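You operate a simulated robot arm through the tools that you are given. There is no shell and no other tool. Be economical: measure what you need, move in short steps, check, and stop when the job is done.

You are at the controls of a simulated two-armed robot. One attempt, no reset.

TASK
Open the strays drawer, take the red box set on the top of the packing bench and put it away in the inside of the strays drawer, then shut the drawer. Fetch the dapplor box set and stand it on the bench top over the green drawer. Take the brown box set and put it on the lower shelf of the packing bench. Take the purple sleeve and put it on top of the black box set. Press the blue call button to switch it on. Put the red-capped sensor on the top of the ball table. Put the yellow stud block on top of the small red box set. Lift the yellow flap open. Any order will do. Set down upright: dapplor box set.

Only the result counts: the job must be done as asked and must still hold three seconds after the hand-in. Knocking over, shifting, dropping, spilling or breaking anything else fails it.

THE ROBOT
Two 7-joint arms with two-finger parallel grippers on one trunk, on a base that drives. Base frame: it is fixed to the floor where the robot stands at the start and does not move with it; the origin is under the middle of the robot, x ahead of it, y to its left, z up. Readings come in m, degrees, newtons and seconds.
The left shoulder is at the start at [0.035, 0.177, 1.031], the right one opposite. With the tool pointing down near the work surface each hand reaches from about 0.34 to 0.84 m from the robot's upright axis, wherever it stands, measured 20 degrees to its own side. Places, roughly: bench top over the green drawer (38x22 cm) [-5.88, -6.06, 0.8]; black box set (25x20x5 cm) [-5.1, -8.3, 0.9]; blue call button [-6.2, -5.9, 1.2]; brown box set [-5, -8.25, 1]; dapplor box set [-4.75, -8.5, 1]; inside of the strays drawer [0.6, -0.1, 0.4]; lower shelf of the packing bench [-4.8, -8.2, 0.2]; purple sleeve [-5.5, -8, 1]; red box set [-4.25, -8.75, 1]; red-capped sensor (3x4x5 cm) [-2.3, 2.5, 0.9]; small red box set [1.5, 1, 0.75]; strays drawer [0.6, -0.1, 0.4]; top of the ball table [1.5, 1.3, 0.7]; yellow flap [-5.1, -4.5, 0.8]; yellow stud block (6x9x4 cm) [1.3, 1.1, 0.8]. Payload 3.43 kg a hand.
The tool frame of a hand sits at the grasp point between the pads (the TCP): z along the fingers, y along the line on which they close. The tips reach 0.034 m beyond it. The gripper opens to 0.128 m. The fingers are 0.024 m wide and 0.012 m thick; the gripper's body (0.048 by 0.13 m) begins 0.096 m behind the TCP.
Orientation is that of the tool frame in the base frame, as a unit quaternion [x, y, z, w]. With the fingers straight down and closing along the base's y, the tool's x points along the base's -x, its y along +y and its z along -z.

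THE INTERFACE
- The arms move only by the tool step_arm. It takes "left_moves", "right_moves" or both (then of equal length, played together; a hand with none holds still); each is a list of rows, each an object (a shift or turn left out is 0, a gripper value left out holds the last) with "linear": the shift along the tool's x, y, z in units of 30 mm (1.0 is 30 mm), a list of three; "rotation": the turn, a rotation vector about the tool's x, y, z in units of 5 degrees (1.0 is 5 degrees), a list of three; "fingers": the closure, from 0 (fully open) to 1 (shut). In form: [{"linear": [dx, dy, dz], "rotation": [rx, ry, rz], "fingers": fingers}, ...]. A call has 1 to 8 rows; each row shifts and turns the commanded pose from where the row before left it, along the tool's axes as they then stand. A call with a number of a shift or a turn outside -1 to 1 is refused whole. A row lasts 0.2 s, in which the tool goes at most 0.05 m and 8.6 degrees; a call with a longer step from one row to the next is refused whole, and so is a gripper value outside its range. A pose out of reach is approached as far as the arm can. The call stops where the force on the tool passes 40 N (or 10 N more than at its start, if that is more) or the arm is blocked; 0.2 s more then pass. The fingers move at their own pace (about 0.153 m/s each) and stop on an object; they squeeze with about 42 N. The grip force told is the motor's: it shows also when the fingers shut on nothing. Time passes only in rows, and 0.2 s behind the last, so rows that do not move let the fingers close. The reply holds the time, the measured pose of the TCP, the force on the tool along the base axes, the opening and the grip force, in the units named above and with some noise, with the torque about the TCP (base axes, N m) and any sound that the robot's microphone picked up, and new pictures: "views" is both (left out), scene, wrist or none (wrist: the cameras of the hands that moved).
- Cameras (640 x 400 px; columns grow to the right, rows downward): "scene" is now at [0.0684, 0.0217, 1.2289]; the picture's right is [0.06, -1.00, 0.01], its down [-0.84, -0.06, -0.54] and it looks along [0.54, 0.02, -0.84] (base axes); focal length 266 px, centre (320, 200). "left" rides on the left gripper at [0.076, 0.011, -0.16] in its tool frame; the picture's right is [-0.15, 0.99, 0.00], its down [-0.88, -0.13, -0.46] and it looks along [-0.45, -0.07, 0.89] (tool axes); focal length 234 px, centre (320, 200). "right" rides on the right gripper at [0.076, -0.011, -0.16] in its tool frame; the picture's right is [0.15, 0.99, 0.00], its down [-0.88, 0.13, -0.46] and it looks along [-0.45, 0.07, 0.89] (tool axes); focal length 234 px, centre (320, 200). There is no depth. A picture from a camera that has moved, and an enlarged one, comes with that camera's place and axes in the base frame and with its lens.
- slide_trunk(by): slides the trunk up (or, below 0, down) by that many m; the arms and the scene camera ride with it, the base frame stays. It gives what a move gives, with no picture.
- drive_base(legs): drives the robot by 1 to 6 legs, each [ahead, left, turn to the left] in m, m and degrees, along the robot's own axes; the way and the turn of a leg run together, so that a leg with both is an arc; at most 1.5 m and 180 degrees a leg. The arms and the cameras ride along, it lands a little off, and it stops where it bumps. It gives what a move gives, and a new picture of the scene camera.
- aim_head(pan, tilt): turns the head with the scene camera to pan (to the left, within 86 degrees either way) and tilt (down, from -29 to 69), counted from straight ahead of the robot. It gives what a move gives, and a new picture of the scene camera.
- close_up(camera, box): a new picture of the part [left, top, right, bottom] of that camera's present view, enlarged. It takes no simulated time.
- close_job(): hands the job in; it is judged then, once.

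Work in short steps. Places have to be worked out from the pictures, the camera data and where the tool is seen: move nearer, look again, correct. Check each grasp and each placing, and mend what went wrong. You have 483 turns and 360 pictures in all, those below and enlarged ones among them. Open the grippers and draw the arms clear of the work before you hand the job in, unless the task says otherwise.

The tools are called by a JSON object that holds its "op" and its "data". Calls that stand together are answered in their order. step_arm: Moves the arms, as the interface text tells. Its arguments: {"type":"object","properties":{"left_moves":{"type":"array"},"right_moves":{"type":"array"},"views":{"type":"string","enum":["both","scene","wrist","none"]}},"required":[]} The other tools are called the same way: slide_trunk (by) slides the trunk up or down; drive_base (legs) drives the base; aim_head (pan, tilt) turns the head that bears the scene camera; close_up (camera, box) takes an enlarged picture of a part of a camera's view; close_job () hands the job in.

At the start:

```text
time_s: 0.0
left_tcp_pos: [0.4572, 0.1717, 0.6432]
left_ee_rot: [0.029, 0.999, -0.007, 0.01]
left_wrist_force: [0.0, 0.6, -1.3]
left_ft_torque: [0.04, 0.03, -0.02]
left_width: 0.1279
left_grasp_force: 0.1
right_tcp_pos: [0.2585, -0.1442, 0.6377]
right_ee_rot: [0.023, 1.0, 0.0, -0.02]
right_wrist_force: [0.2, -0.5, 0.8]
right_ft_torque: [-0.01, 0.04, -0.01]
right_width: 0.1279
right_grasp_force: 0.2
trunk travel left (down, up): [-0.512, 0.428]
robot x, y, heading: [-0.0285, 0.0061, -3.7]
head pan, tilt: [6.7, 58.5]
```

scene: 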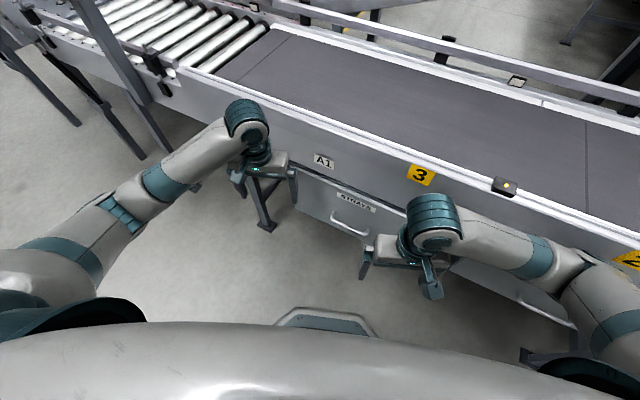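
right: 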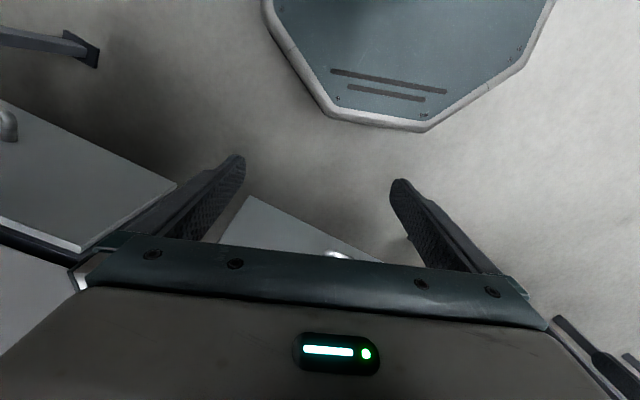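
left: 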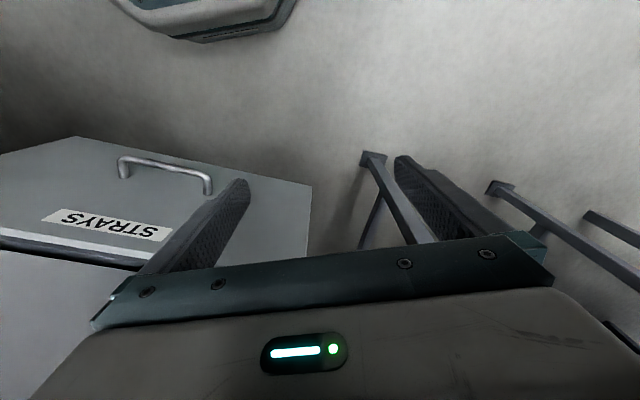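

I'll look at the drawer in front first, enlarging the scene view around it.

{"op": "close_up", "data": {"camera": "scene", "box": [220, 130, 460, 280]}}

{"op": "aim_head", "data": {"pan": 40, "tilt": 20}}

```text
2.67 times, centred on (340, 205) of scene
camera zoom: at [0.0684, 0.0217, 1.2289], right [0.06, -1.0, 0.01], down [-0.84, -0.06, -0.54], along [0.54, 0.02, -0.84], focal length 708 px, centre (267, 187)
```

zoom: 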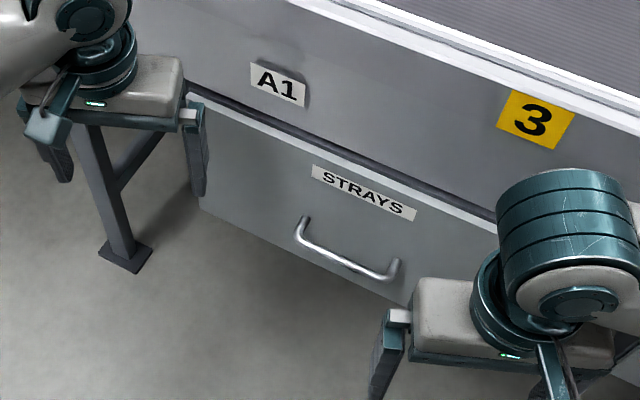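

```text
time_s: 1.1
left_tcp_pos: [0.4601, 0.1715, 0.6423]
left_ee_rot: [0.031, 0.999, -0.006, 0.007]
left_wrist_force: [-1.0, 0.9, -0.5]
left_ft_torque: [0.0, 0.0, 0.03]
left_width: 0.1282
left_grasp_force: 0.1
right_tcp_pos: [0.2572, -0.1439, 0.6376]
right_ee_rot: [0.024, 0.999, 0.001, -0.024]
right_wrist_force: [0.0, -1.1, -0.1]
right_ft_torque: [-0.01, -0.03, -0.02]
right_width: 0.1282
right_grasp_force: 0.1
trunk travel left (down, up): [-0.512, 0.428]
robot x, y, heading: [-0.03, 0.0046, -3.7]
head pan, tilt: [40.0, 20.0]
camera scene: at [0.0776, 0.0731, 1.2845], right [0.59, -0.81, 0.02], down [-0.26, -0.22, -0.94], along [0.76, 0.55, -0.34], focal length 266 px, centre (320, 200)
```

scene: 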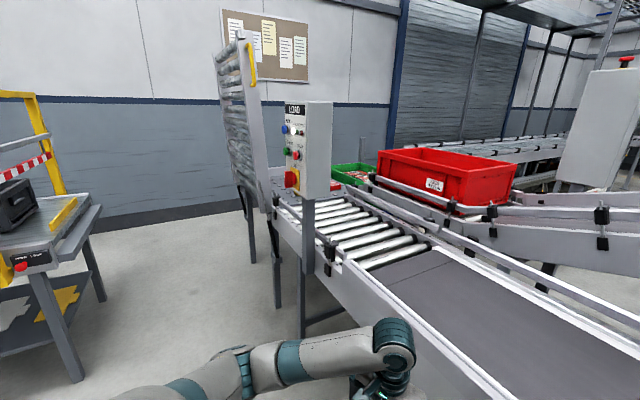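

Rollers and a ball table area seem to be around (1.5,1.2). I'll enlarge that and look further left.

{"op": "close_up", "data": {"camera": "scene", "box": [240, 90, 480, 240]}}

{"op": "aim_head", "data": {"pan": 86, "tilt": 15}}

{"op": "aim_head", "data": {"pan": -70, "tilt": 15}}

```text
2.67 times, centred on (360, 165) of scene
camera zoom: at [0.0776, 0.0731, 1.2845], right [0.59, -0.81, 0.02], down [-0.26, -0.22, -0.94], along [0.76, 0.55, -0.34], focal length 708 px, centre (213, 293)
```

zoom: 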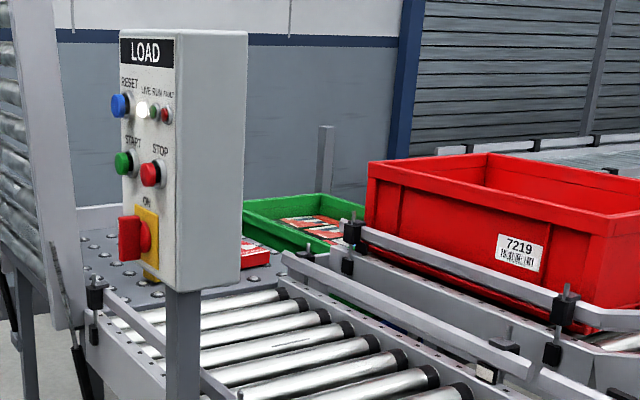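

```text
time_s: 2.2
left_tcp_pos: [0.461, 0.171, 0.6426]
left_ee_rot: [0.033, 0.999, -0.006, 0.008]
left_wrist_force: [0.5, -0.5, 0.8]
left_ft_torque: [0.0, 0.03, -0.01]
left_width: 0.1279
left_grasp_force: 0.0
right_tcp_pos: [0.2585, -0.1428, 0.6361]
right_ee_rot: [0.024, 0.999, 0.002, -0.024]
right_wrist_force: [-0.1, -0.2, 0.2]
right_ft_torque: [0.0, -0.03, 0.01]
right_width: 0.1279
right_grasp_force: 0.0
trunk travel left (down, up): [-0.512, 0.428]
robot x, y, heading: [-0.0312, 0.0018, -3.6]
head pan, tilt: [85.9, 15.0]
camera scene: at [0.016, 0.1111, 1.2912], right [0.99, -0.14, 0.02], down [-0.02, -0.27, -0.96], along [0.13, 0.95, -0.27], focal length 266 px, centre (320, 200)
```

scene: 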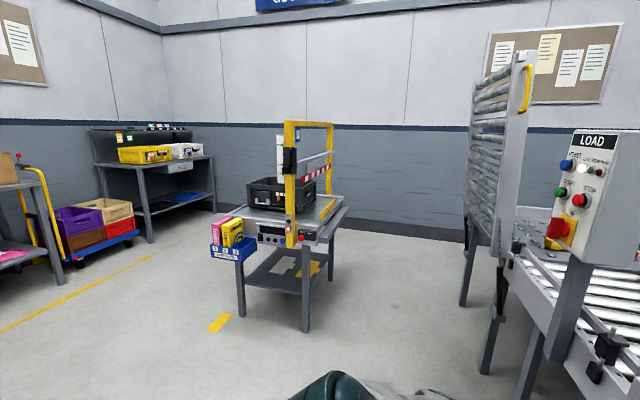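

```text
time_s: 4.6
left_tcp_pos: [0.461, 0.1706, 0.6419]
left_ee_rot: [0.032, 0.999, -0.007, 0.008]
left_wrist_force: [0.7, -0.4, -0.5]
left_ft_torque: [0.06, 0.0, 0.04]
left_width: 0.128
left_grasp_force: 0.1
right_tcp_pos: [0.258, -0.1424, 0.6362]
right_ee_rot: [0.025, 0.999, 0.001, -0.024]
right_wrist_force: [-0.1, 0.2, 0.0]
right_ft_torque: [-0.01, 0.01, 0.0]
right_width: 0.1281
right_grasp_force: 0.0
trunk travel left (down, up): [-0.512, 0.428]
robot x, y, heading: [-0.0232, 0.0073, -4.0]
head pan, tilt: [-70.0, 15.0]
camera scene: at [0.0296, -0.0718, 1.2939], right [-0.96, -0.28, -0.01], down [-0.06, 0.24, -0.97], along [0.28, -0.93, -0.24], focal length 266 px, centre (320, 200)
```

scene: 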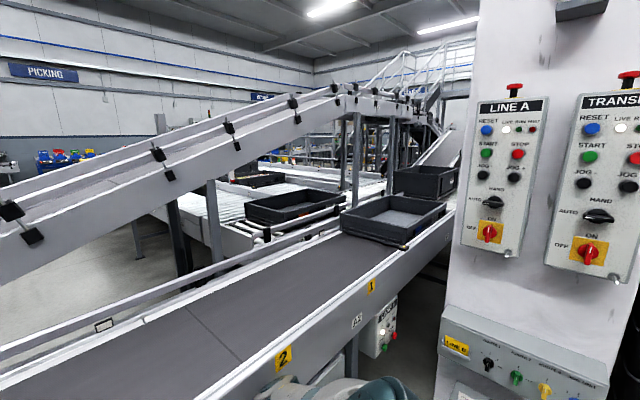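

Triangulating from the scene and left wrist cameras, the handle is near (0.457, -0.056, 0.50), and the drawer face's outward normal is about (-0.86, 0.51). I'll back off and turn so I face it squarely.

{"op": "aim_head", "data": {"pan": 0, "tilt": 50}}

{"op": "drive_base", "data": {"legs": [[-0.228, 0.16, 0], [0, 0, -26.7]]}}

```text
time_s: 6.0
left_tcp_pos: [0.4612, 0.1706, 0.6424]
left_ee_rot: [0.032, 0.999, -0.007, 0.008]
left_wrist_force: [0.0, 0.4, 0.7]
left_ft_torque: [-0.05, -0.04, 0.04]
left_width: 0.128
left_grasp_force: 0.1
right_tcp_pos: [0.257, -0.1436, 0.6358]
right_ee_rot: [0.025, 0.999, 0.001, -0.026]
right_wrist_force: [0.1, -0.9, 0.2]
right_ft_torque: [0.02, 0.0, 0.0]
right_width: 0.1281
right_grasp_force: 0.1
trunk travel left (down, up): [-0.512, 0.428]
robot x, y, heading: [-0.0308, 0.0029, -3.6]
head pan, tilt: [0.0, 50.0]
camera scene: at [0.0809, 0.0117, 1.2398], right [-0.06, -1.0, 0.01], down [-0.76, 0.04, -0.65], along [0.65, -0.05, -0.76], focal length 266 px, centre (320, 200)
```

scene: 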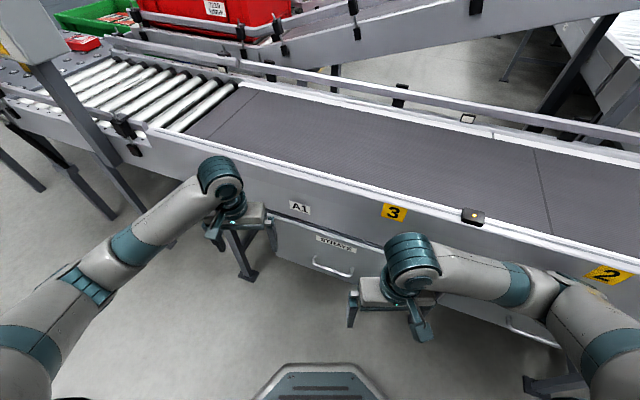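

```text
time_s: 6.8
left_tcp_pos: [0.4598, 0.1705, 0.6381]
left_ee_rot: [0.032, 0.999, -0.002, 0.003]
left_wrist_force: [-0.5, -0.2, -0.6]
left_ft_torque: [0.02, -0.03, 0.0]
left_width: 0.1278
left_grasp_force: 0.0
right_tcp_pos: [0.2565, -0.1451, 0.6317]
right_ee_rot: [0.026, 0.999, 0.004, -0.029]
right_wrist_force: [0.4, -0.6, -0.5]
right_ft_torque: [0.02, -0.03, -0.01]
right_width: 0.1278
right_grasp_force: 0.1
trunk travel left (down, up): [-0.512, 0.428]
robot x, y, heading: [-0.0319, 0.0061, -3.6]
head pan, tilt: [0.0, 50.0]
stopped in leg 1: the robot was blocked; the commanded pose is now the measured one
camera scene: at [0.0861, 0.0083, 1.2384], right [-0.07, -1.0, 0.0], down [-0.76, 0.05, -0.65], along [0.64, -0.05, -0.76], focal length 266 px, centre (320, 200)
```

scene: 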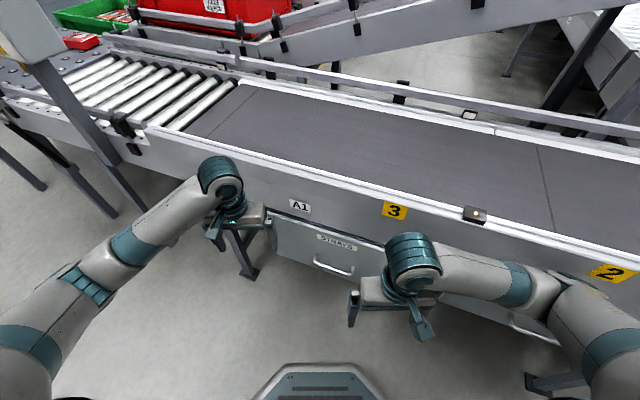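

Backing is blocked at once, so something is close behind or beside. I'll look around at low tilt to both sides.

{"op": "aim_head", "data": {"pan": -86, "tilt": 45}}

{"op": "aim_head", "data": {"pan": 86, "tilt": 45}}

```text
time_s: 8.4
left_tcp_pos: [0.4615, 0.1709, 0.6399]
left_ee_rot: [0.032, 0.999, -0.002, 0.004]
left_wrist_force: [-0.5, 0.8, 0.3]
left_ft_torque: [0.01, -0.03, 0.0]
left_width: 0.1282
left_grasp_force: 0.1
right_tcp_pos: [0.2577, -0.145, 0.6321]
right_ee_rot: [0.027, 0.999, 0.005, -0.029]
right_wrist_force: [-0.6, -0.8, -0.2]
right_ft_torque: [0.01, 0.02, 0.01]
right_width: 0.128
right_grasp_force: 0.1
trunk travel left (down, up): [-0.512, 0.428]
robot x, y, heading: [-0.0306, 0.0114, -3.8]
head pan, tilt: [-85.9, 45.0]
camera scene: at [0.0086, -0.0688, 1.2454], right [-1.0, -0.01, -0.01], down [0.0, 0.7, -0.71], along [0.01, -0.71, -0.7], focal length 266 px, centre (320, 200)
```

scene: 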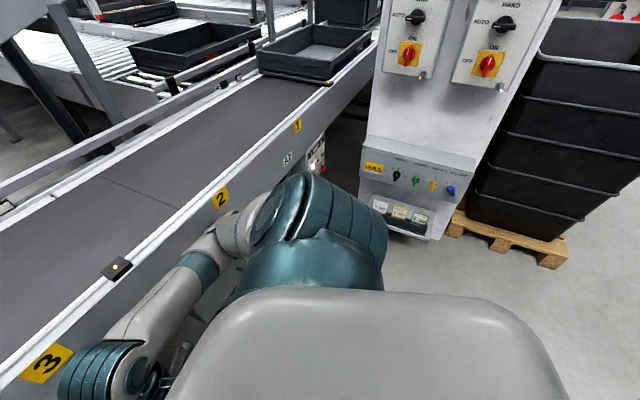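

```text
time_s: 11.0
left_tcp_pos: [0.4604, 0.1715, 0.6403]
left_ee_rot: [0.032, 0.999, -0.002, 0.003]
left_wrist_force: [0.3, -0.2, 0.1]
left_ft_torque: [0.0, 0.01, -0.01]
left_width: 0.1282
left_grasp_force: 0.0
right_tcp_pos: [0.2578, -0.1443, 0.6319]
right_ee_rot: [0.026, 0.999, 0.004, -0.029]
right_wrist_force: [-0.1, 0.6, 0.3]
right_ft_torque: [-0.03, 0.02, -0.02]
right_width: 0.128
right_grasp_force: 0.1
trunk travel left (down, up): [-0.512, 0.428]
robot x, y, heading: [-0.0329, 0.0134, -3.7]
head pan, tilt: [85.9, 45.0]
camera scene: at [0.0191, 0.0932, 1.2449], right [0.99, -0.13, 0.01], down [-0.09, -0.7, -0.7], along [0.1, 0.7, -0.71], focal length 266 px, centre (320, 200)
```

scene: 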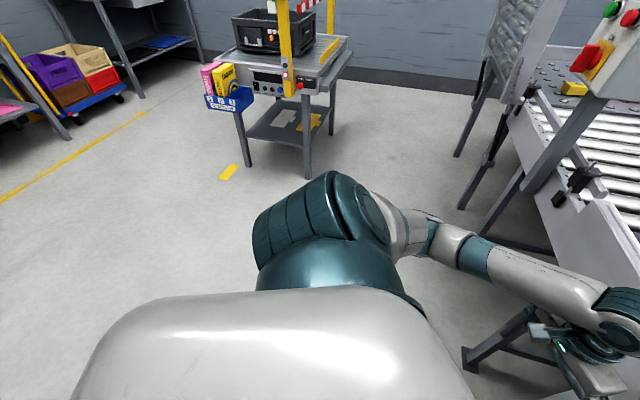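

The left is clear. I'll slide left 0.3 and turn to the right, square to the drawer.

{"op": "drive_base", "data": {"legs": [[0, 0.25, 0]]}}

```text
time_s: 12.8
left_tcp_pos: [0.4788, 0.4206, 0.6367]
left_ee_rot: [0.03, 1.0, 0.0, 0.0]
left_wrist_force: [-1.0, -0.3, 0.5]
left_ft_torque: [0.0, -0.02, 0.01]
left_width: 0.1278
left_grasp_force: 0.1
right_tcp_pos: [0.2772, 0.1044, 0.6302]
right_ee_rot: [0.024, 0.999, 0.005, -0.031]
right_wrist_force: [-0.5, 0.1, -0.9]
right_ft_torque: [-0.02, 0.0, 0.01]
right_width: 0.1281
right_grasp_force: 0.0
trunk travel left (down, up): [-0.512, 0.428]
robot x, y, heading: [-0.0181, 0.2608, -3.2]
head pan, tilt: [85.9, 45.0]
camera scene: at [0.0413, 0.3391, 1.2448], right [0.99, -0.13, 0.0], down [-0.09, -0.7, -0.71], along [0.09, 0.7, -0.71], focal length 266 px, centre (320, 200)
```

scene: 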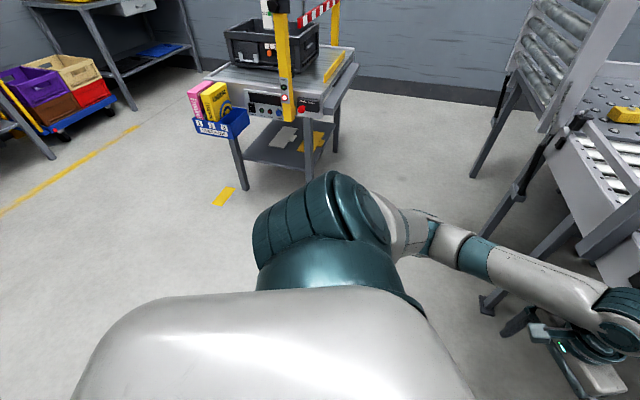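

I turn left to see what's behind the start place.

{"op": "drive_base", "data": {"legs": [[0, 0, 70]]}}

```text
time_s: 16.2
left_tcp_pos: [-0.0017, 0.7816, 0.638]
left_ee_rot: [-0.55, 0.835, -0.001, 0.0]
left_wrist_force: [-0.1, -0.7, 1.1]
left_ft_torque: [-0.01, -0.03, 0.01]
left_width: 0.1279
left_grasp_force: 0.1
right_tcp_pos: [0.2292, 0.4852, 0.631]
right_ee_rot: [-0.555, 0.831, -0.012, -0.029]
right_wrist_force: [0.3, 0.2, -0.5]
right_ft_torque: [-0.01, -0.05, -0.02]
right_width: 0.128
right_grasp_force: 0.1
trunk travel left (down, up): [-0.512, 0.428]
robot x, y, heading: [-0.0162, 0.2612, 66.9]
head pan, tilt: [85.9, 45.0]
camera scene: at [-0.0722, 0.344, 1.2449], right [0.46, 0.89, 0.0], down [0.63, -0.32, -0.71], along [-0.63, 0.32, -0.71], focal length 266 px, centre (320, 200)
```

scene: 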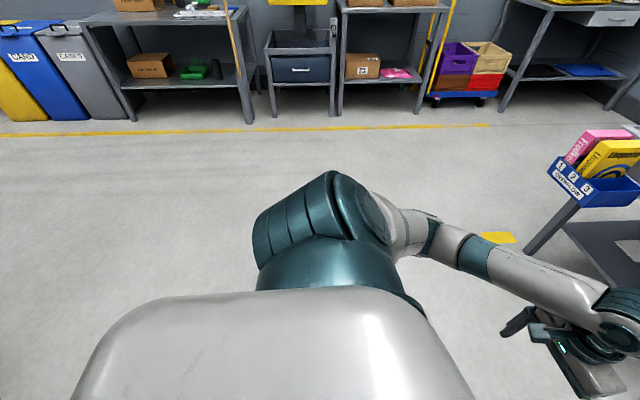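

Still not fully behind; I turn further left to see the -x -y side.

{"op": "drive_base", "data": {"legs": [[0, 0, 55]]}}

```text
time_s: 19.1
left_tcp_pos: [-0.4369, 0.5693, 0.637]
left_ee_rot: [0.875, -0.483, -0.001, 0.0]
left_wrist_force: [-0.2, 0.7, -0.3]
left_ft_torque: [0.04, -0.03, -0.03]
left_width: 0.1278
left_grasp_force: 0.1
right_tcp_pos: [-0.062, 0.5917, 0.6313]
right_ee_rot: [0.878, -0.478, 0.025, 0.019]
right_wrist_force: [-0.2, -0.6, 0.6]
right_ft_torque: [0.02, 0.02, 0.02]
right_width: 0.1279
right_grasp_force: 0.0
trunk travel left (down, up): [-0.512, 0.428]
robot x, y, heading: [-0.0168, 0.2638, 122.0]
head pan, tilt: [85.9, 45.0]
camera scene: at [-0.1182, 0.2645, 1.2449], right [-0.47, 0.88, 0.0], down [0.62, 0.33, -0.71], along [-0.62, -0.33, -0.71], focal length 266 px, centre (320, 200)
```

scene: 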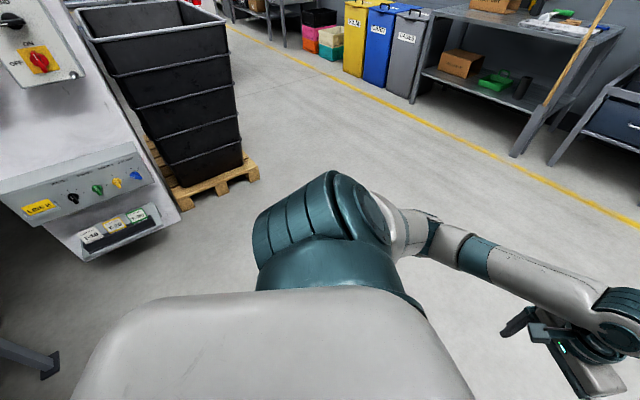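

Clear behind (that block is a mystery but nothing's there). Since I'm already facing this way, I'll fetch the sensor first: look toward (-2.3, 2.5).

{"op": "aim_head", "data": {"pan": 14, "tilt": 10}}

```text
time_s: 20.5
left_tcp_pos: [-0.4364, 0.5697, 0.6383]
left_ee_rot: [0.875, -0.484, -0.001, 0.0]
left_wrist_force: [0.6, -1.0, 0.8]
left_ft_torque: [0.01, 0.03, -0.04]
left_width: 0.1279
left_grasp_force: 0.0
right_tcp_pos: [-0.0642, 0.5912, 0.6307]
right_ee_rot: [0.878, -0.477, 0.025, 0.02]
right_wrist_force: [-0.4, 0.3, 0.4]
right_ft_torque: [0.02, -0.01, 0.0]
right_width: 0.1278
right_grasp_force: 0.1
trunk travel left (down, up): [-0.512, 0.428]
robot x, y, heading: [-0.0177, 0.2626, 122.3]
head pan, tilt: [14.0, 10.0]
camera scene: at [-0.1135, 0.3673, 1.2998], right [0.69, 0.72, 0.0], down [0.13, -0.12, -0.98], along [-0.71, 0.68, -0.17], focal length 266 px, centre (320, 200)
```

scene: 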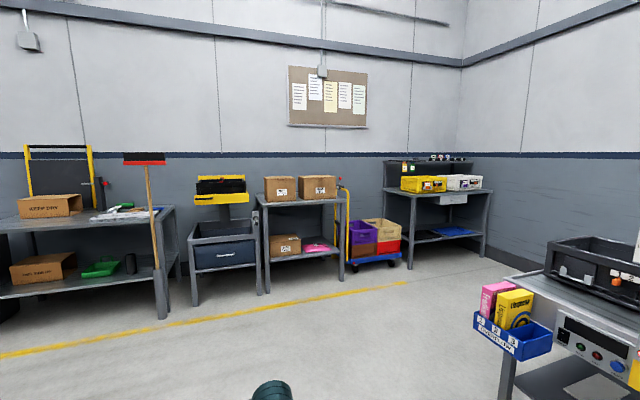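

Zoom in around the predicted sensor direction (322,187).

{"op": "close_up", "data": {"camera": "scene", "box": [240, 150, 400, 250]}}

{"op": "close_up", "data": {"camera": "scene", "box": [370, 140, 500, 221]}}

```text
4.00 times, centred on (320, 200) of scene
camera zoom: at [-0.1135, 0.3673, 1.2998], right [0.69, 0.72, 0.0], down [0.13, -0.12, -0.98], along [-0.71, 0.68, -0.17], focal length 1063 px, centre (320, 200)
```

zoom: 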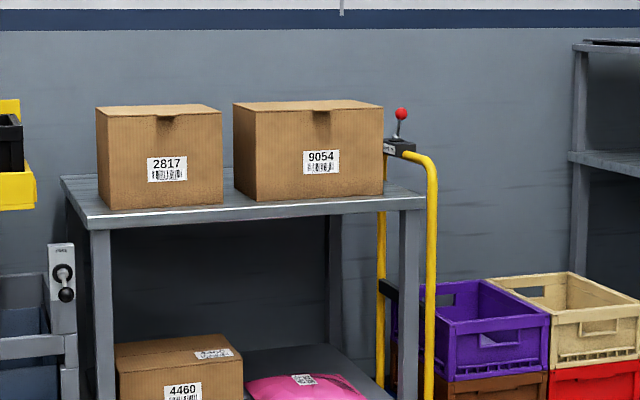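

```text
4.92 times, centred on (435, 180) of scene
camera zoom: at [-0.1135, 0.3673, 1.2998], right [0.69, 0.72, 0.0], down [0.13, -0.12, -0.98], along [-0.71, 0.68, -0.17], focal length 1308 px, centre (-246, 296)
```

zoom: 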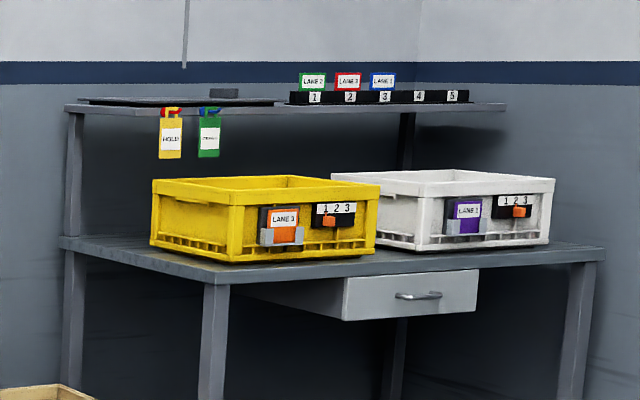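

The sensor isn't visible yet, it may be hidden behind the boxes on the bench. The room axes are rotated by about -30.7°, so I turn to heading 149 and drive up, passing clear of the blue bin table.

{"op": "drive_base", "data": {"legs": [[0, 0, 27], [1.1, 0, 0], [0.9, -0.6, 0]]}}

{"op": "slide_trunk", "data": {"by": 0.3}}

{"op": "aim_head", "data": {"pan": 0, "tilt": 30}}

```text
time_s: 32.7
left_tcp_pos: [-1.932, 1.855, 0.6375]
left_ee_rot: [0.964, -0.265, 0.0, 0.002]
left_wrist_force: [-0.8, -0.6, -0.5]
left_ft_torque: [0.0, 0.01, -0.02]
left_width: 0.1278
left_grasp_force: 0.0
right_tcp_pos: [-1.6098, 2.0484, 0.6312]
right_ee_rot: [0.966, -0.257, 0.029, 0.013]
right_wrist_force: [-0.3, -0.8, -1.7]
right_ft_torque: [0.03, -0.03, -0.01]
right_width: 0.128
right_grasp_force: 0.0
trunk travel left (down, up): [-0.512, 0.428]
robot x, y, heading: [-1.4196, 1.7753, 149.2]
head pan, tilt: [14.0, 10.0]
stopped in leg 3: the robot was blocked; the commanded pose is now the measured one
camera scene: at [-1.5519, 1.8257, 1.3], right [0.28, 0.96, 0.0], down [0.17, -0.05, -0.98], along [-0.94, 0.28, -0.17], focal length 266 px, centre (320, 200)
```

scene: 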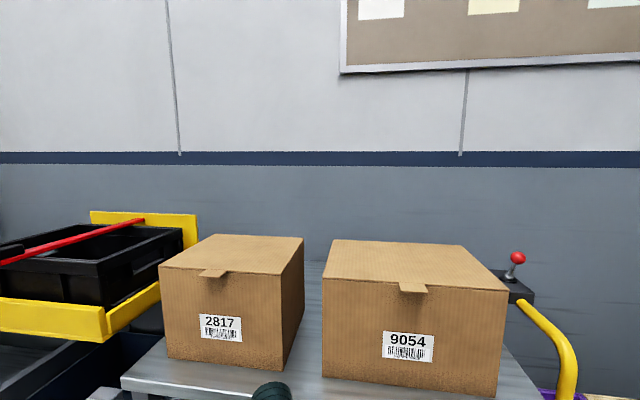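

```text
time_s: 33.8
left_tcp_pos: [-1.932, 1.8549, 0.6951]
left_ee_rot: [0.964, -0.264, 0.005, 0.005]
left_wrist_force: [-3.2, 1.1, -10.2]
left_ft_torque: [-0.22, -0.89, -0.11]
left_width: 0.1279
left_grasp_force: 0.1
right_tcp_pos: [-1.6095, 2.0497, 0.6942]
right_ee_rot: [0.966, -0.258, 0.029, 0.013]
right_wrist_force: [-0.6, -1.0, -0.2]
right_ft_torque: [0.03, -0.01, -0.01]
right_width: 0.1282
right_grasp_force: 0.1
trunk travel left (down, up): [-0.575, 0.365]
robot x, y, heading: [-1.4189, 1.7743, 149.4]
head pan, tilt: [14.0, 10.0]
stopped: the force on the tool passed its limit at 60 N (the readings are from after the stop); the commanded pose is now the measured one
```

```text
time_s: 34.6
left_tcp_pos: [-1.9314, 1.8548, 0.6942]
left_ee_rot: [0.964, -0.264, 0.006, 0.004]
left_wrist_force: [-1.0, 1.3, -11.3]
left_ft_torque: [-0.37, -0.65, -0.08]
left_width: 0.128
left_grasp_force: 0.1
right_tcp_pos: [-1.6096, 2.0492, 0.6928]
right_ee_rot: [0.966, -0.257, 0.029, 0.013]
right_wrist_force: [-1.1, 0.5, 0.3]
right_ft_torque: [0.03, -0.03, 0.01]
right_width: 0.1277
right_grasp_force: 0.1
trunk travel left (down, up): [-0.575, 0.365]
robot x, y, heading: [-1.4187, 1.7758, 149.4]
head pan, tilt: [0.0, 30.0]
camera scene: at [-1.5433, 1.8469, 1.3299], right [0.51, 0.86, 0.0], down [0.43, -0.25, -0.87], along [-0.75, 0.44, -0.5], focal length 266 px, centre (320, 200)
```

scene: 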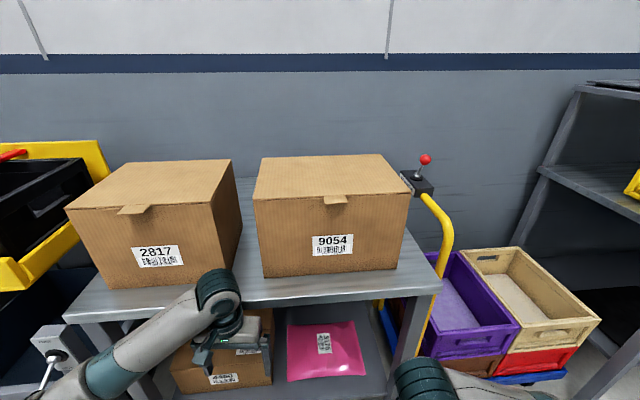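

The left hand is under the bench top. I lower the trunk back at once and reverse.

{"op": "slide_trunk", "data": {"by": -0.08}}

{"op": "drive_base", "data": {"legs": [[-0.55, 0, 0]]}}

```text
time_s: 35.8
left_tcp_pos: [-1.9294, 1.8547, 0.6153]
left_ee_rot: [0.964, -0.265, 0.004, 0.004]
left_wrist_force: [-0.2, 0.5, -0.1]
left_ft_torque: [0.03, 0.02, 0.02]
left_width: 0.1283
left_grasp_force: 0.0
right_tcp_pos: [-1.6086, 2.0483, 0.6146]
right_ee_rot: [0.966, -0.258, 0.027, 0.013]
right_wrist_force: [0.0, 0.4, -0.2]
right_ft_torque: [0.03, 0.02, 0.02]
right_width: 0.128
right_grasp_force: 0.1
trunk travel left (down, up): [-0.495, 0.445]
robot x, y, heading: [-1.421, 1.7798, 149.4]
head pan, tilt: [0.0, 30.0]
```

```text
time_s: 38.9
left_tcp_pos: [-1.458, 1.577, 0.6147]
left_ee_rot: [0.964, -0.266, 0.005, 0.004]
left_wrist_force: [0.3, 0.0, -0.2]
left_ft_torque: [-0.01, -0.02, 0.03]
left_width: 0.128
left_grasp_force: 0.0
right_tcp_pos: [-1.1364, 1.7697, 0.6131]
right_ee_rot: [0.965, -0.26, 0.029, 0.013]
right_wrist_force: [0.6, -0.2, -0.1]
right_ft_torque: [0.03, 0.04, 0.01]
right_width: 0.1279
right_grasp_force: 0.0
trunk travel left (down, up): [-0.495, 0.445]
robot x, y, heading: [-0.9478, 1.4943, 149.5]
head pan, tilt: [0.0, 30.0]
camera scene: at [-1.0686, 1.5661, 1.2502], right [0.51, 0.86, 0.0], down [0.43, -0.26, -0.87], along [-0.74, 0.44, -0.5], focal length 266 px, centre (320, 200)
```

scene: 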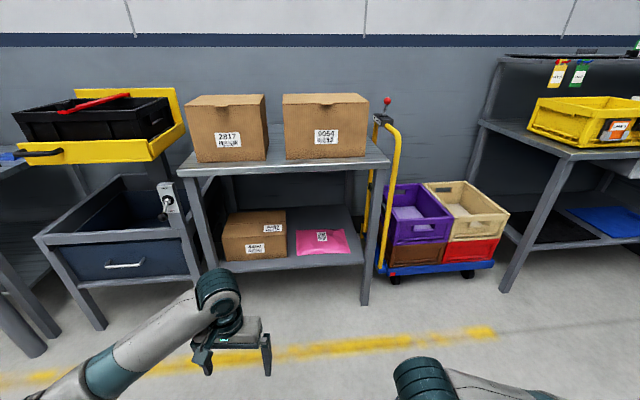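

Safe now. I raise the trunk fully so the hands clear bench heights and look down from above.

{"op": "slide_trunk", "data": {"by": 0.42}}

{"op": "aim_head", "data": {"pan": 0, "tilt": 32}}

```text
refused: 0.42 is not a number from -0.4 to 0.4
```

```text
time_s: 39.5
left_tcp_pos: [-1.4588, 1.5763, 0.6154]
left_ee_rot: [0.964, -0.267, 0.005, 0.004]
left_wrist_force: [0.2, -0.2, 1.0]
left_ft_torque: [-0.03, -0.02, -0.02]
left_width: 0.1282
left_grasp_force: 0.1
right_tcp_pos: [-1.1367, 1.7685, 0.6123]
right_ee_rot: [0.965, -0.259, 0.028, 0.013]
right_wrist_force: [-0.6, 0.7, 0.2]
right_ft_torque: [0.0, 0.01, 0.0]
right_width: 0.128
right_grasp_force: 0.1
trunk travel left (down, up): [-0.495, 0.445]
robot x, y, heading: [-0.9491, 1.4969, 149.1]
head pan, tilt: [0.0, 32.0]
camera scene: at [-1.0685, 1.566, 1.2469], right [0.51, 0.86, 0.0], down [0.46, -0.27, -0.85], along [-0.73, 0.43, -0.53], focal length 266 px, centre (320, 200)
```

scene: 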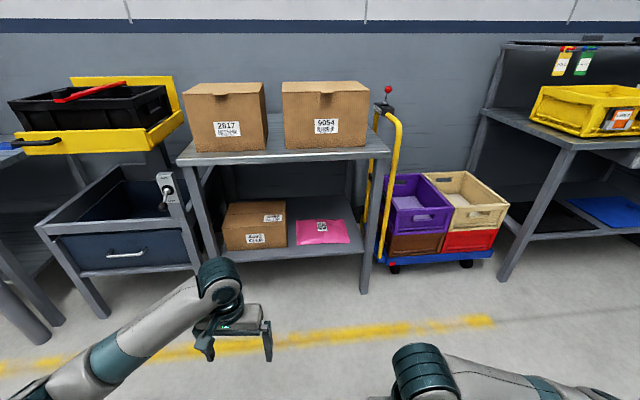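

Raise in an allowed amount.

{"op": "slide_trunk", "data": {"by": 0.4}}

{"op": "aim_head", "data": {"pan": 0, "tilt": 35}}

{"op": "close_up", "data": {"camera": "scene", "box": [150, 80, 450, 268]}}

```text
time_s: 43.4
left_tcp_pos: [-1.458, 1.576, 1.0149]
left_ee_rot: [0.964, -0.267, 0.005, 0.003]
left_wrist_force: [0.6, 0.2, -0.4]
left_ft_torque: [0.0, 0.02, -0.02]
left_width: 0.1279
left_grasp_force: 0.0
right_tcp_pos: [-1.1368, 1.7683, 1.0127]
right_ee_rot: [0.965, -0.26, 0.029, 0.013]
right_wrist_force: [-0.1, -0.4, 0.9]
right_ft_torque: [0.01, -0.02, -0.01]
right_width: 0.1279
right_grasp_force: 0.0
trunk travel left (down, up): [-0.895, 0.045]
robot x, y, heading: [-0.9465, 1.497, 149.1]
head pan, tilt: [0.0, 32.0]
```

```text
time_s: 44.0
left_tcp_pos: [-1.4577, 1.5766, 1.0153]
left_ee_rot: [0.964, -0.267, 0.006, 0.004]
left_wrist_force: [-0.1, -0.1, 0.3]
left_ft_torque: [0.0, 0.01, 0.0]
left_width: 0.1279
left_grasp_force: 0.0
right_tcp_pos: [-1.1367, 1.7692, 1.0124]
right_ee_rot: [0.965, -0.26, 0.028, 0.013]
right_wrist_force: [0.8, 0.0, 0.0]
right_ft_torque: [0.02, 0.01, 0.01]
right_width: 0.1282
right_grasp_force: 0.1
trunk travel left (down, up): [-0.895, 0.045]
robot x, y, heading: [-0.9439, 1.4961, 149.1]
head pan, tilt: [0.0, 35.0]
camera scene: at [-1.0672, 1.5653, 1.6423], right [0.51, 0.86, 0.0], down [0.49, -0.29, -0.82], along [-0.7, 0.42, -0.57], focal length 266 px, centre (320, 200)
```

scene: 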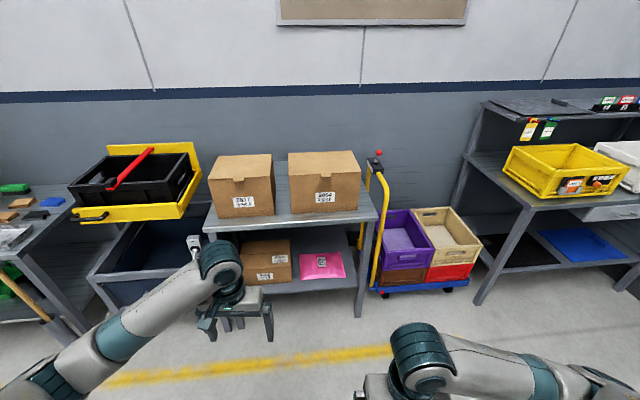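

```text
2.13 times, centred on (300, 174) of scene
camera zoom: at [-1.0672, 1.5653, 1.6423], right [0.51, 0.86, 0.0], down [0.49, -0.29, -0.82], along [-0.7, 0.42, -0.57], focal length 565 px, centre (363, 255)
```

zoom: 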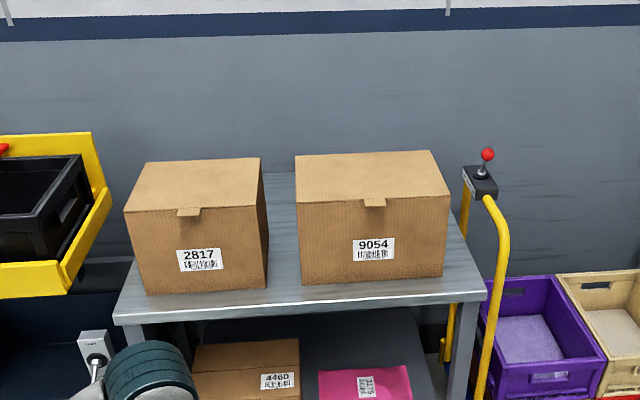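

The sensor may be hidden behind box 9054. I'll shift to the right to see behind it.

{"op": "drive_base", "data": {"legs": [[0.35, 0, 0], [0, -0.6, 0]]}}

{"op": "aim_head", "data": {"pan": 25, "tilt": 35}}

```text
time_s: 49.2
left_tcp_pos: [-1.4438, 2.262, 1.015]
left_ee_rot: [0.963, -0.268, 0.005, 0.003]
left_wrist_force: [0.3, -0.5, -0.6]
left_ft_torque: [0.01, -0.01, -0.03]
left_width: 0.1283
left_grasp_force: 0.1
right_tcp_pos: [-1.1227, 2.4532, 1.012]
right_ee_rot: [0.965, -0.262, 0.028, 0.013]
right_wrist_force: [-0.2, -0.2, 0.1]
right_ft_torque: [-0.02, -0.01, 0.0]
right_width: 0.1279
right_grasp_force: 0.1
trunk travel left (down, up): [-0.895, 0.045]
robot x, y, heading: [-0.9318, 2.1807, 149.0]
head pan, tilt: [0.0, 35.0]
camera scene: at [-1.0534, 2.2486, 1.6423], right [0.52, 0.86, 0.0], down [0.49, -0.3, -0.82], along [-0.7, 0.42, -0.57], focal length 266 px, centre (320, 200)
```

scene: 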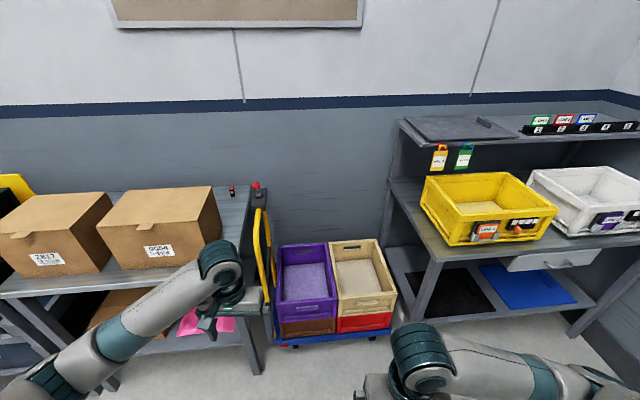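

```text
time_s: 50.1
left_tcp_pos: [-1.4455, 2.2617, 1.0149]
left_ee_rot: [0.963, -0.268, 0.005, 0.004]
left_wrist_force: [-0.1, -0.1, 0.5]
left_ft_torque: [0.02, 0.04, -0.02]
left_width: 0.1281
left_grasp_force: 0.1
right_tcp_pos: [-1.1217, 2.4534, 1.0134]
right_ee_rot: [0.965, -0.262, 0.029, 0.014]
right_wrist_force: [0.3, 0.0, -0.7]
right_ft_torque: [0.0, 0.03, -0.02]
right_width: 0.128
right_grasp_force: 0.1
trunk travel left (down, up): [-0.895, 0.045]
robot x, y, heading: [-0.9333, 2.1791, 149.0]
head pan, tilt: [25.0, 35.0]
camera scene: at [-1.065, 2.2132, 1.6423], right [0.11, 0.99, 0.0], down [0.57, -0.06, -0.82], along [-0.81, 0.09, -0.57], focal length 266 px, centre (320, 200)
```

scene: 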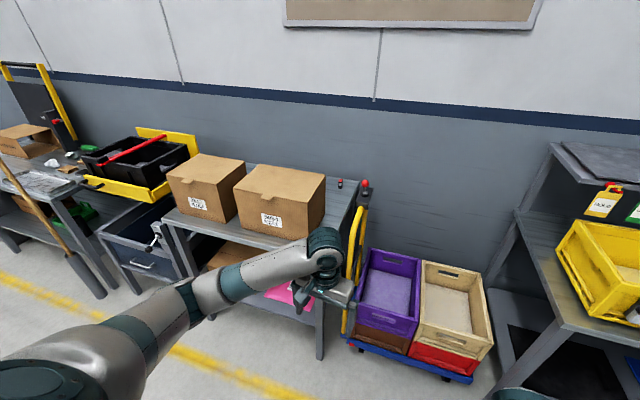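

There's a small black object with a red top behind box 9054 at about (340,183). Zoom.

{"op": "close_up", "data": {"camera": "scene", "box": [300, 160, 396, 220]}}

```text
6.67 times, centred on (348, 190) of scene
camera zoom: at [-1.065, 2.2132, 1.6423], right [0.11, 0.99, 0.0], down [0.57, -0.06, -0.82], along [-0.81, 0.09, -0.57], focal length 1771 px, centre (133, 267)
```

zoom: 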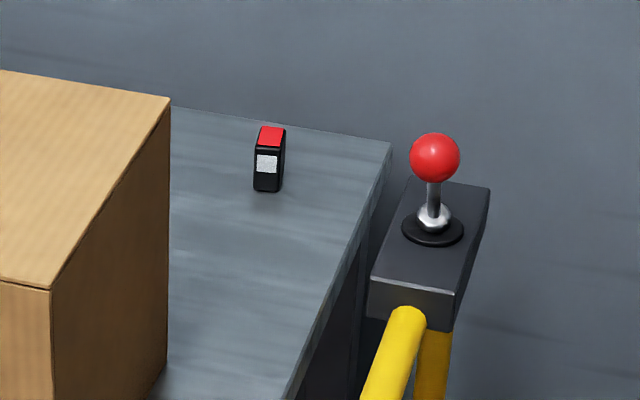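

The sensor is found near (-2.33, 2.47, 0.855). Before driving to the bench I lift both hands well above the boxes.

{"op": "step_arm", "data": {"left_moves": [{"linear": [0.5, 0, -1]}, {"linear": [0.5, 0, -1]}, {"linear": [0.5, 0, -1]}, {"linear": [0.5, 0, -1]}, {"linear": [0.5, 0, -1]}, {"linear": [0.5, 0, -1]}, {"linear": [0.5, 0, -1]}, {"linear": [0, 0, -1]}], "right_moves": [{"linear": [-0.3, 0, -1]}, {"linear": [-0.3, 0, -1]}, {"linear": [-0.3, 0, -1]}, {"linear": [-0.3, 0, -1]}, {"linear": [-0.3, 0, -1]}, {"linear": [-0.3, 0, -1]}, {"linear": [-0.3, 0, -1]}, {"linear": [-0.3, 0, -1]}], "views": "scene"}}

```text
time_s: 51.9
left_tcp_pos: [-1.3554, 2.2103, 1.2586]
left_ee_rot: [0.964, -0.267, 0.006, 0.004]
left_wrist_force: [0.2, 0.0, 0.5]
left_ft_torque: [0.01, -0.02, -0.03]
left_width: 0.1278
left_grasp_force: 0.0
right_tcp_pos: [-1.1987, 2.5009, 1.2466]
right_ee_rot: [0.965, -0.261, 0.03, 0.014]
right_wrist_force: [0.4, -0.1, 0.8]
right_ft_torque: [-0.03, -0.02, 0.01]
right_width: 0.1278
right_grasp_force: 0.1
right hand out of reach, approached as far as the arm can: row 2
trunk travel left (down, up): [-0.895, 0.045]
robot x, y, heading: [-0.9306, 2.1781, 149.1]
head pan, tilt: [25.0, 35.0]
camera scene: at [-1.0646, 2.2131, 1.6422], right [0.1, 0.99, 0.0], down [0.57, -0.06, -0.82], along [-0.81, 0.09, -0.57], focal length 266 px, centre (320, 200)
```

scene: 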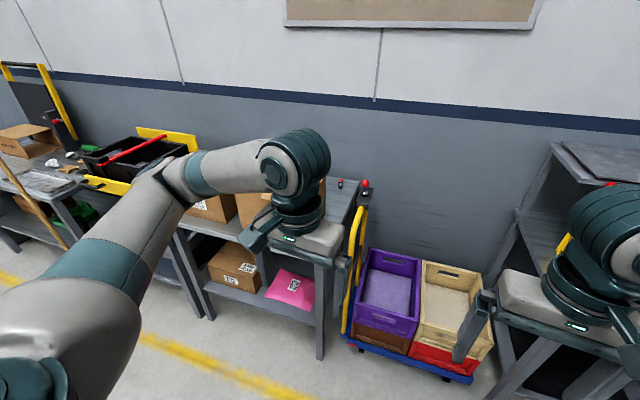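

Drive left 0.67 then ahead 0.5, then check before the final approach.

{"op": "drive_base", "data": {"legs": [[0, 0.67, 0], [0.5, 0, 0]]}}

{"op": "aim_head", "data": {"pan": -10, "tilt": 50}}

```text
time_s: 58.1
left_tcp_pos: [-2.1283, 1.8856, 1.2587]
left_ee_rot: [0.965, -0.262, 0.005, 0.003]
left_wrist_force: [0.9, 0.7, 0.1]
left_ft_torque: [-0.01, 0.04, -0.01]
left_width: 0.1282
left_grasp_force: 0.1
right_tcp_pos: [-1.9745, 2.1762, 1.2466]
right_ee_rot: [0.966, -0.256, 0.029, 0.012]
right_wrist_force: [0.1, 0.2, 0.2]
right_ft_torque: [-0.01, -0.02, -0.02]
right_width: 0.1278
right_grasp_force: 0.0
trunk travel left (down, up): [-0.895, 0.045]
robot x, y, heading: [-1.704, 1.8545, 149.3]
head pan, tilt: [25.0, 35.0]
camera scene: at [-1.8361, 1.8908, 1.6425], right [0.09, 1.0, 0.0], down [0.57, -0.05, -0.82], along [-0.82, 0.08, -0.57], focal length 266 px, centre (320, 200)
```

scene: 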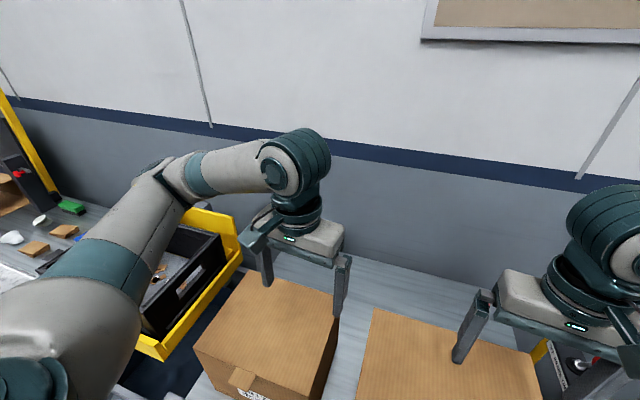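

```text
time_s: 59.1
left_tcp_pos: [-2.1289, 1.8858, 1.2562]
left_ee_rot: [0.965, -0.262, 0.005, 0.004]
left_wrist_force: [-1.2, 0.9, 0.4]
left_ft_torque: [0.01, -0.01, 0.02]
left_width: 0.1276
left_grasp_force: 0.0
right_tcp_pos: [-1.9746, 2.1771, 1.2456]
right_ee_rot: [0.966, -0.256, 0.029, 0.013]
right_wrist_force: [0.2, 0.7, -0.6]
right_ft_torque: [-0.01, -0.04, 0.01]
right_width: 0.1279
right_grasp_force: 0.0
trunk travel left (down, up): [-0.895, 0.045]
robot x, y, heading: [-1.7009, 1.8589, 149.8]
head pan, tilt: [-10.0, 50.0]
camera scene: at [-1.8082, 1.933, 1.6206], right [0.65, 0.76, 0.0], down [0.58, -0.5, -0.64], along [-0.49, 0.42, -0.77], focal length 266 px, centre (320, 200)
```

scene: 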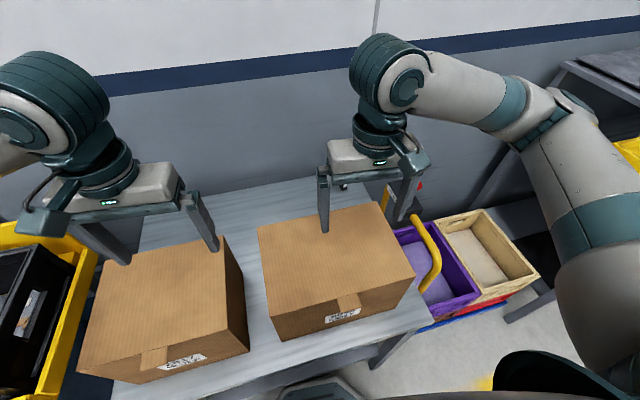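

Close to the bench now. I move the right hand forward over toward the sensor for a wrist view.

{"op": "step_arm", "data": {"right_moves": [{"linear": [-1, -0.3, 0.1]}, {"linear": [-1, -0.3, 0.1]}, {"linear": [-1, -0.3, 0.1]}, {"linear": [-1, -0.3, 0.1]}, {"linear": [-1, -0.3, 0.1]}, {"linear": [-1, -0.3, 0.1]}, {"linear": [-1, -0.3, 0.1]}], "views": "both"}}

```text
time_s: 60.7
left_tcp_pos: [-2.1299, 1.8864, 1.2578]
left_ee_rot: [0.965, -0.261, 0.005, 0.004]
left_wrist_force: [-1.1, 0.0, -0.5]
left_ft_torque: [0.01, -0.02, 0.0]
left_width: 0.1282
left_grasp_force: 0.2
right_tcp_pos: [-2.125, 2.3338, 1.212]
right_ee_rot: [0.966, -0.256, 0.029, 0.013]
right_wrist_force: [-0.6, 0.4, 0.6]
right_ft_torque: [-0.01, -0.03, -0.01]
right_width: 0.1279
right_grasp_force: 0.0
trunk travel left (down, up): [-0.895, 0.045]
robot x, y, heading: [-1.7055, 1.855, 149.5]
head pan, tilt: [-10.0, 50.0]
camera scene: at [-1.8095, 1.9339, 1.6204], right [0.65, 0.76, 0.0], down [0.58, -0.5, -0.64], along [-0.49, 0.42, -0.77], focal length 266 px, centre (320, 200)
camera right: at [-2.063, 2.3148, 1.3755], right [-0.36, -0.93, 0.02], down [-0.85, 0.34, 0.4], along [-0.38, 0.13, -0.92], focal length 234 px, centre (320, 200)
```

scene: 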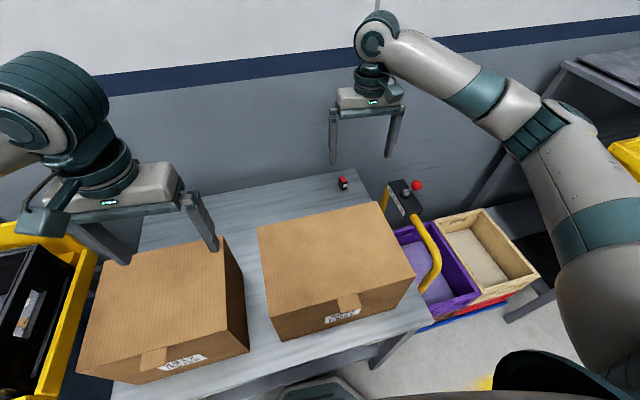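
right: 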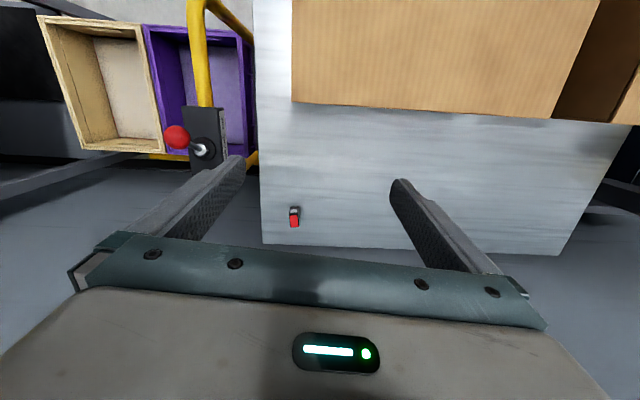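

Both cameras agree: sensor at about (-2.29, 2.46), top ~0.875. I move above it and part way down.

{"op": "step_arm", "data": {"right_moves": [{"linear": [-0.976, -0.133, 0.5]}, {"linear": [-0.976, -0.133, 0.5]}, {"linear": [-0.976, -0.133, 0.5]}, {"linear": [-0.976, -0.133, 1]}, {"linear": [-0.976, -0.133, 1]}, {"linear": [-0.976, -0.133, 1]}, {"linear": [-0.976, -0.133, 1]}, {}], "views": "both"}}

```text
time_s: 62.5
left_tcp_pos: [-2.1287, 1.8859, 1.2565]
left_ee_rot: [0.965, -0.262, 0.006, 0.004]
left_wrist_force: [0.1, 0.8, -0.3]
left_ft_torque: [0.03, -0.02, -0.02]
left_width: 0.1282
left_grasp_force: 0.0
right_tcp_pos: [-2.2797, 2.4531, 1.0346]
right_ee_rot: [0.966, -0.255, 0.029, 0.012]
right_wrist_force: [-0.2, 0.9, -0.8]
right_ft_torque: [0.0, 0.04, 0.01]
right_width: 0.128
right_grasp_force: 0.0
trunk travel left (down, up): [-0.895, 0.045]
robot x, y, heading: [-1.7043, 1.8579, 149.7]
head pan, tilt: [-10.0, 50.0]
camera scene: at [-1.8078, 1.9335, 1.6206], right [0.65, 0.76, 0.0], down [0.58, -0.5, -0.64], along [-0.49, 0.42, -0.77], focal length 266 px, centre (320, 200)
camera right: at [-2.2172, 2.4314, 1.2], right [-0.36, -0.93, 0.02], down [-0.85, 0.34, 0.4], along [-0.38, 0.13, -0.92], focal length 234 px, centre (320, 200)
```

scene: 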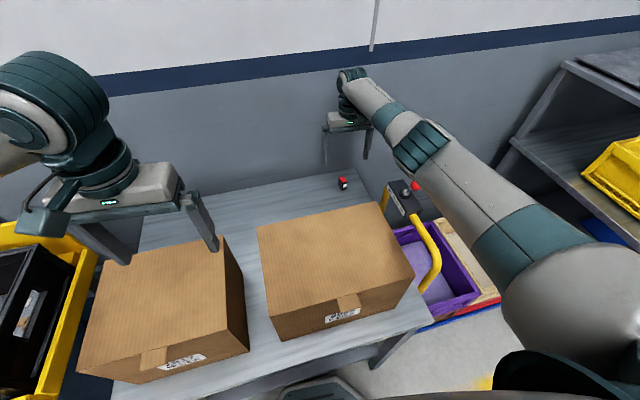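
right: 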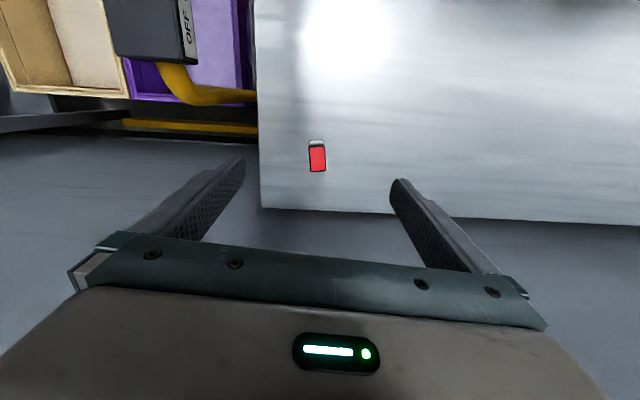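

The sensor is at (-2.289, 2.457). Descend with a small forward correction.

{"op": "step_arm", "data": {"right_moves": [{"linear": [-0.11, 0, 0.85]}, {"linear": [-0.11, 0, 0.85]}, {"linear": [-0.11, 0, 0.85]}, {"linear": [-0.11, 0, 0.85]}, {"linear": [-0.11, 0, 0.85]}, {"linear": [-0.11, 0, 0.85]}, {}], "views": "wrist"}}

```text
time_s: 64.1
left_tcp_pos: [-2.1297, 1.8867, 1.2587]
left_ee_rot: [0.965, -0.263, 0.006, 0.005]
left_wrist_force: [0.4, 0.2, -0.6]
left_ft_torque: [-0.04, 0.0, 0.01]
left_width: 0.1282
left_grasp_force: 0.0
right_tcp_pos: [-2.2556, 2.4448, 0.9038]
right_ee_rot: [0.966, -0.256, 0.028, 0.013]
right_wrist_force: [-0.3, -0.6, 1.0]
right_ft_torque: [-0.03, -0.01, -0.02]
right_width: 0.1278
right_grasp_force: 0.1
right hand out of reach, approached as far as the arm can: row 2, 3, 4, 5, 6
trunk travel left (down, up): [-0.895, 0.045]
robot x, y, heading: [-1.7052, 1.8603, 149.6]
head pan, tilt: [-10.0, 50.0]
camera right: at [-2.1929, 2.424, 1.0689], right [-0.36, -0.93, 0.02], down [-0.85, 0.34, 0.4], along [-0.38, 0.13, -0.92], focal length 234 px, centre (320, 200)
```

right: 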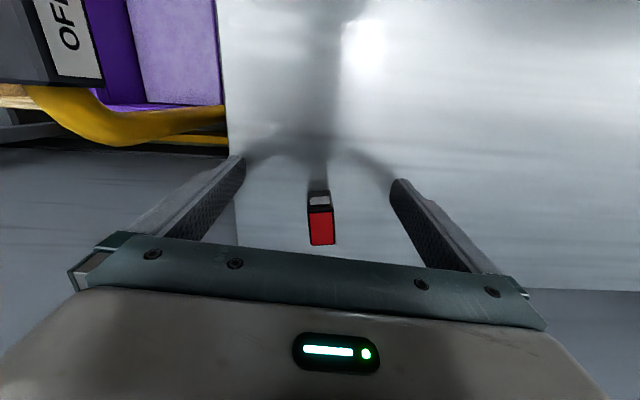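

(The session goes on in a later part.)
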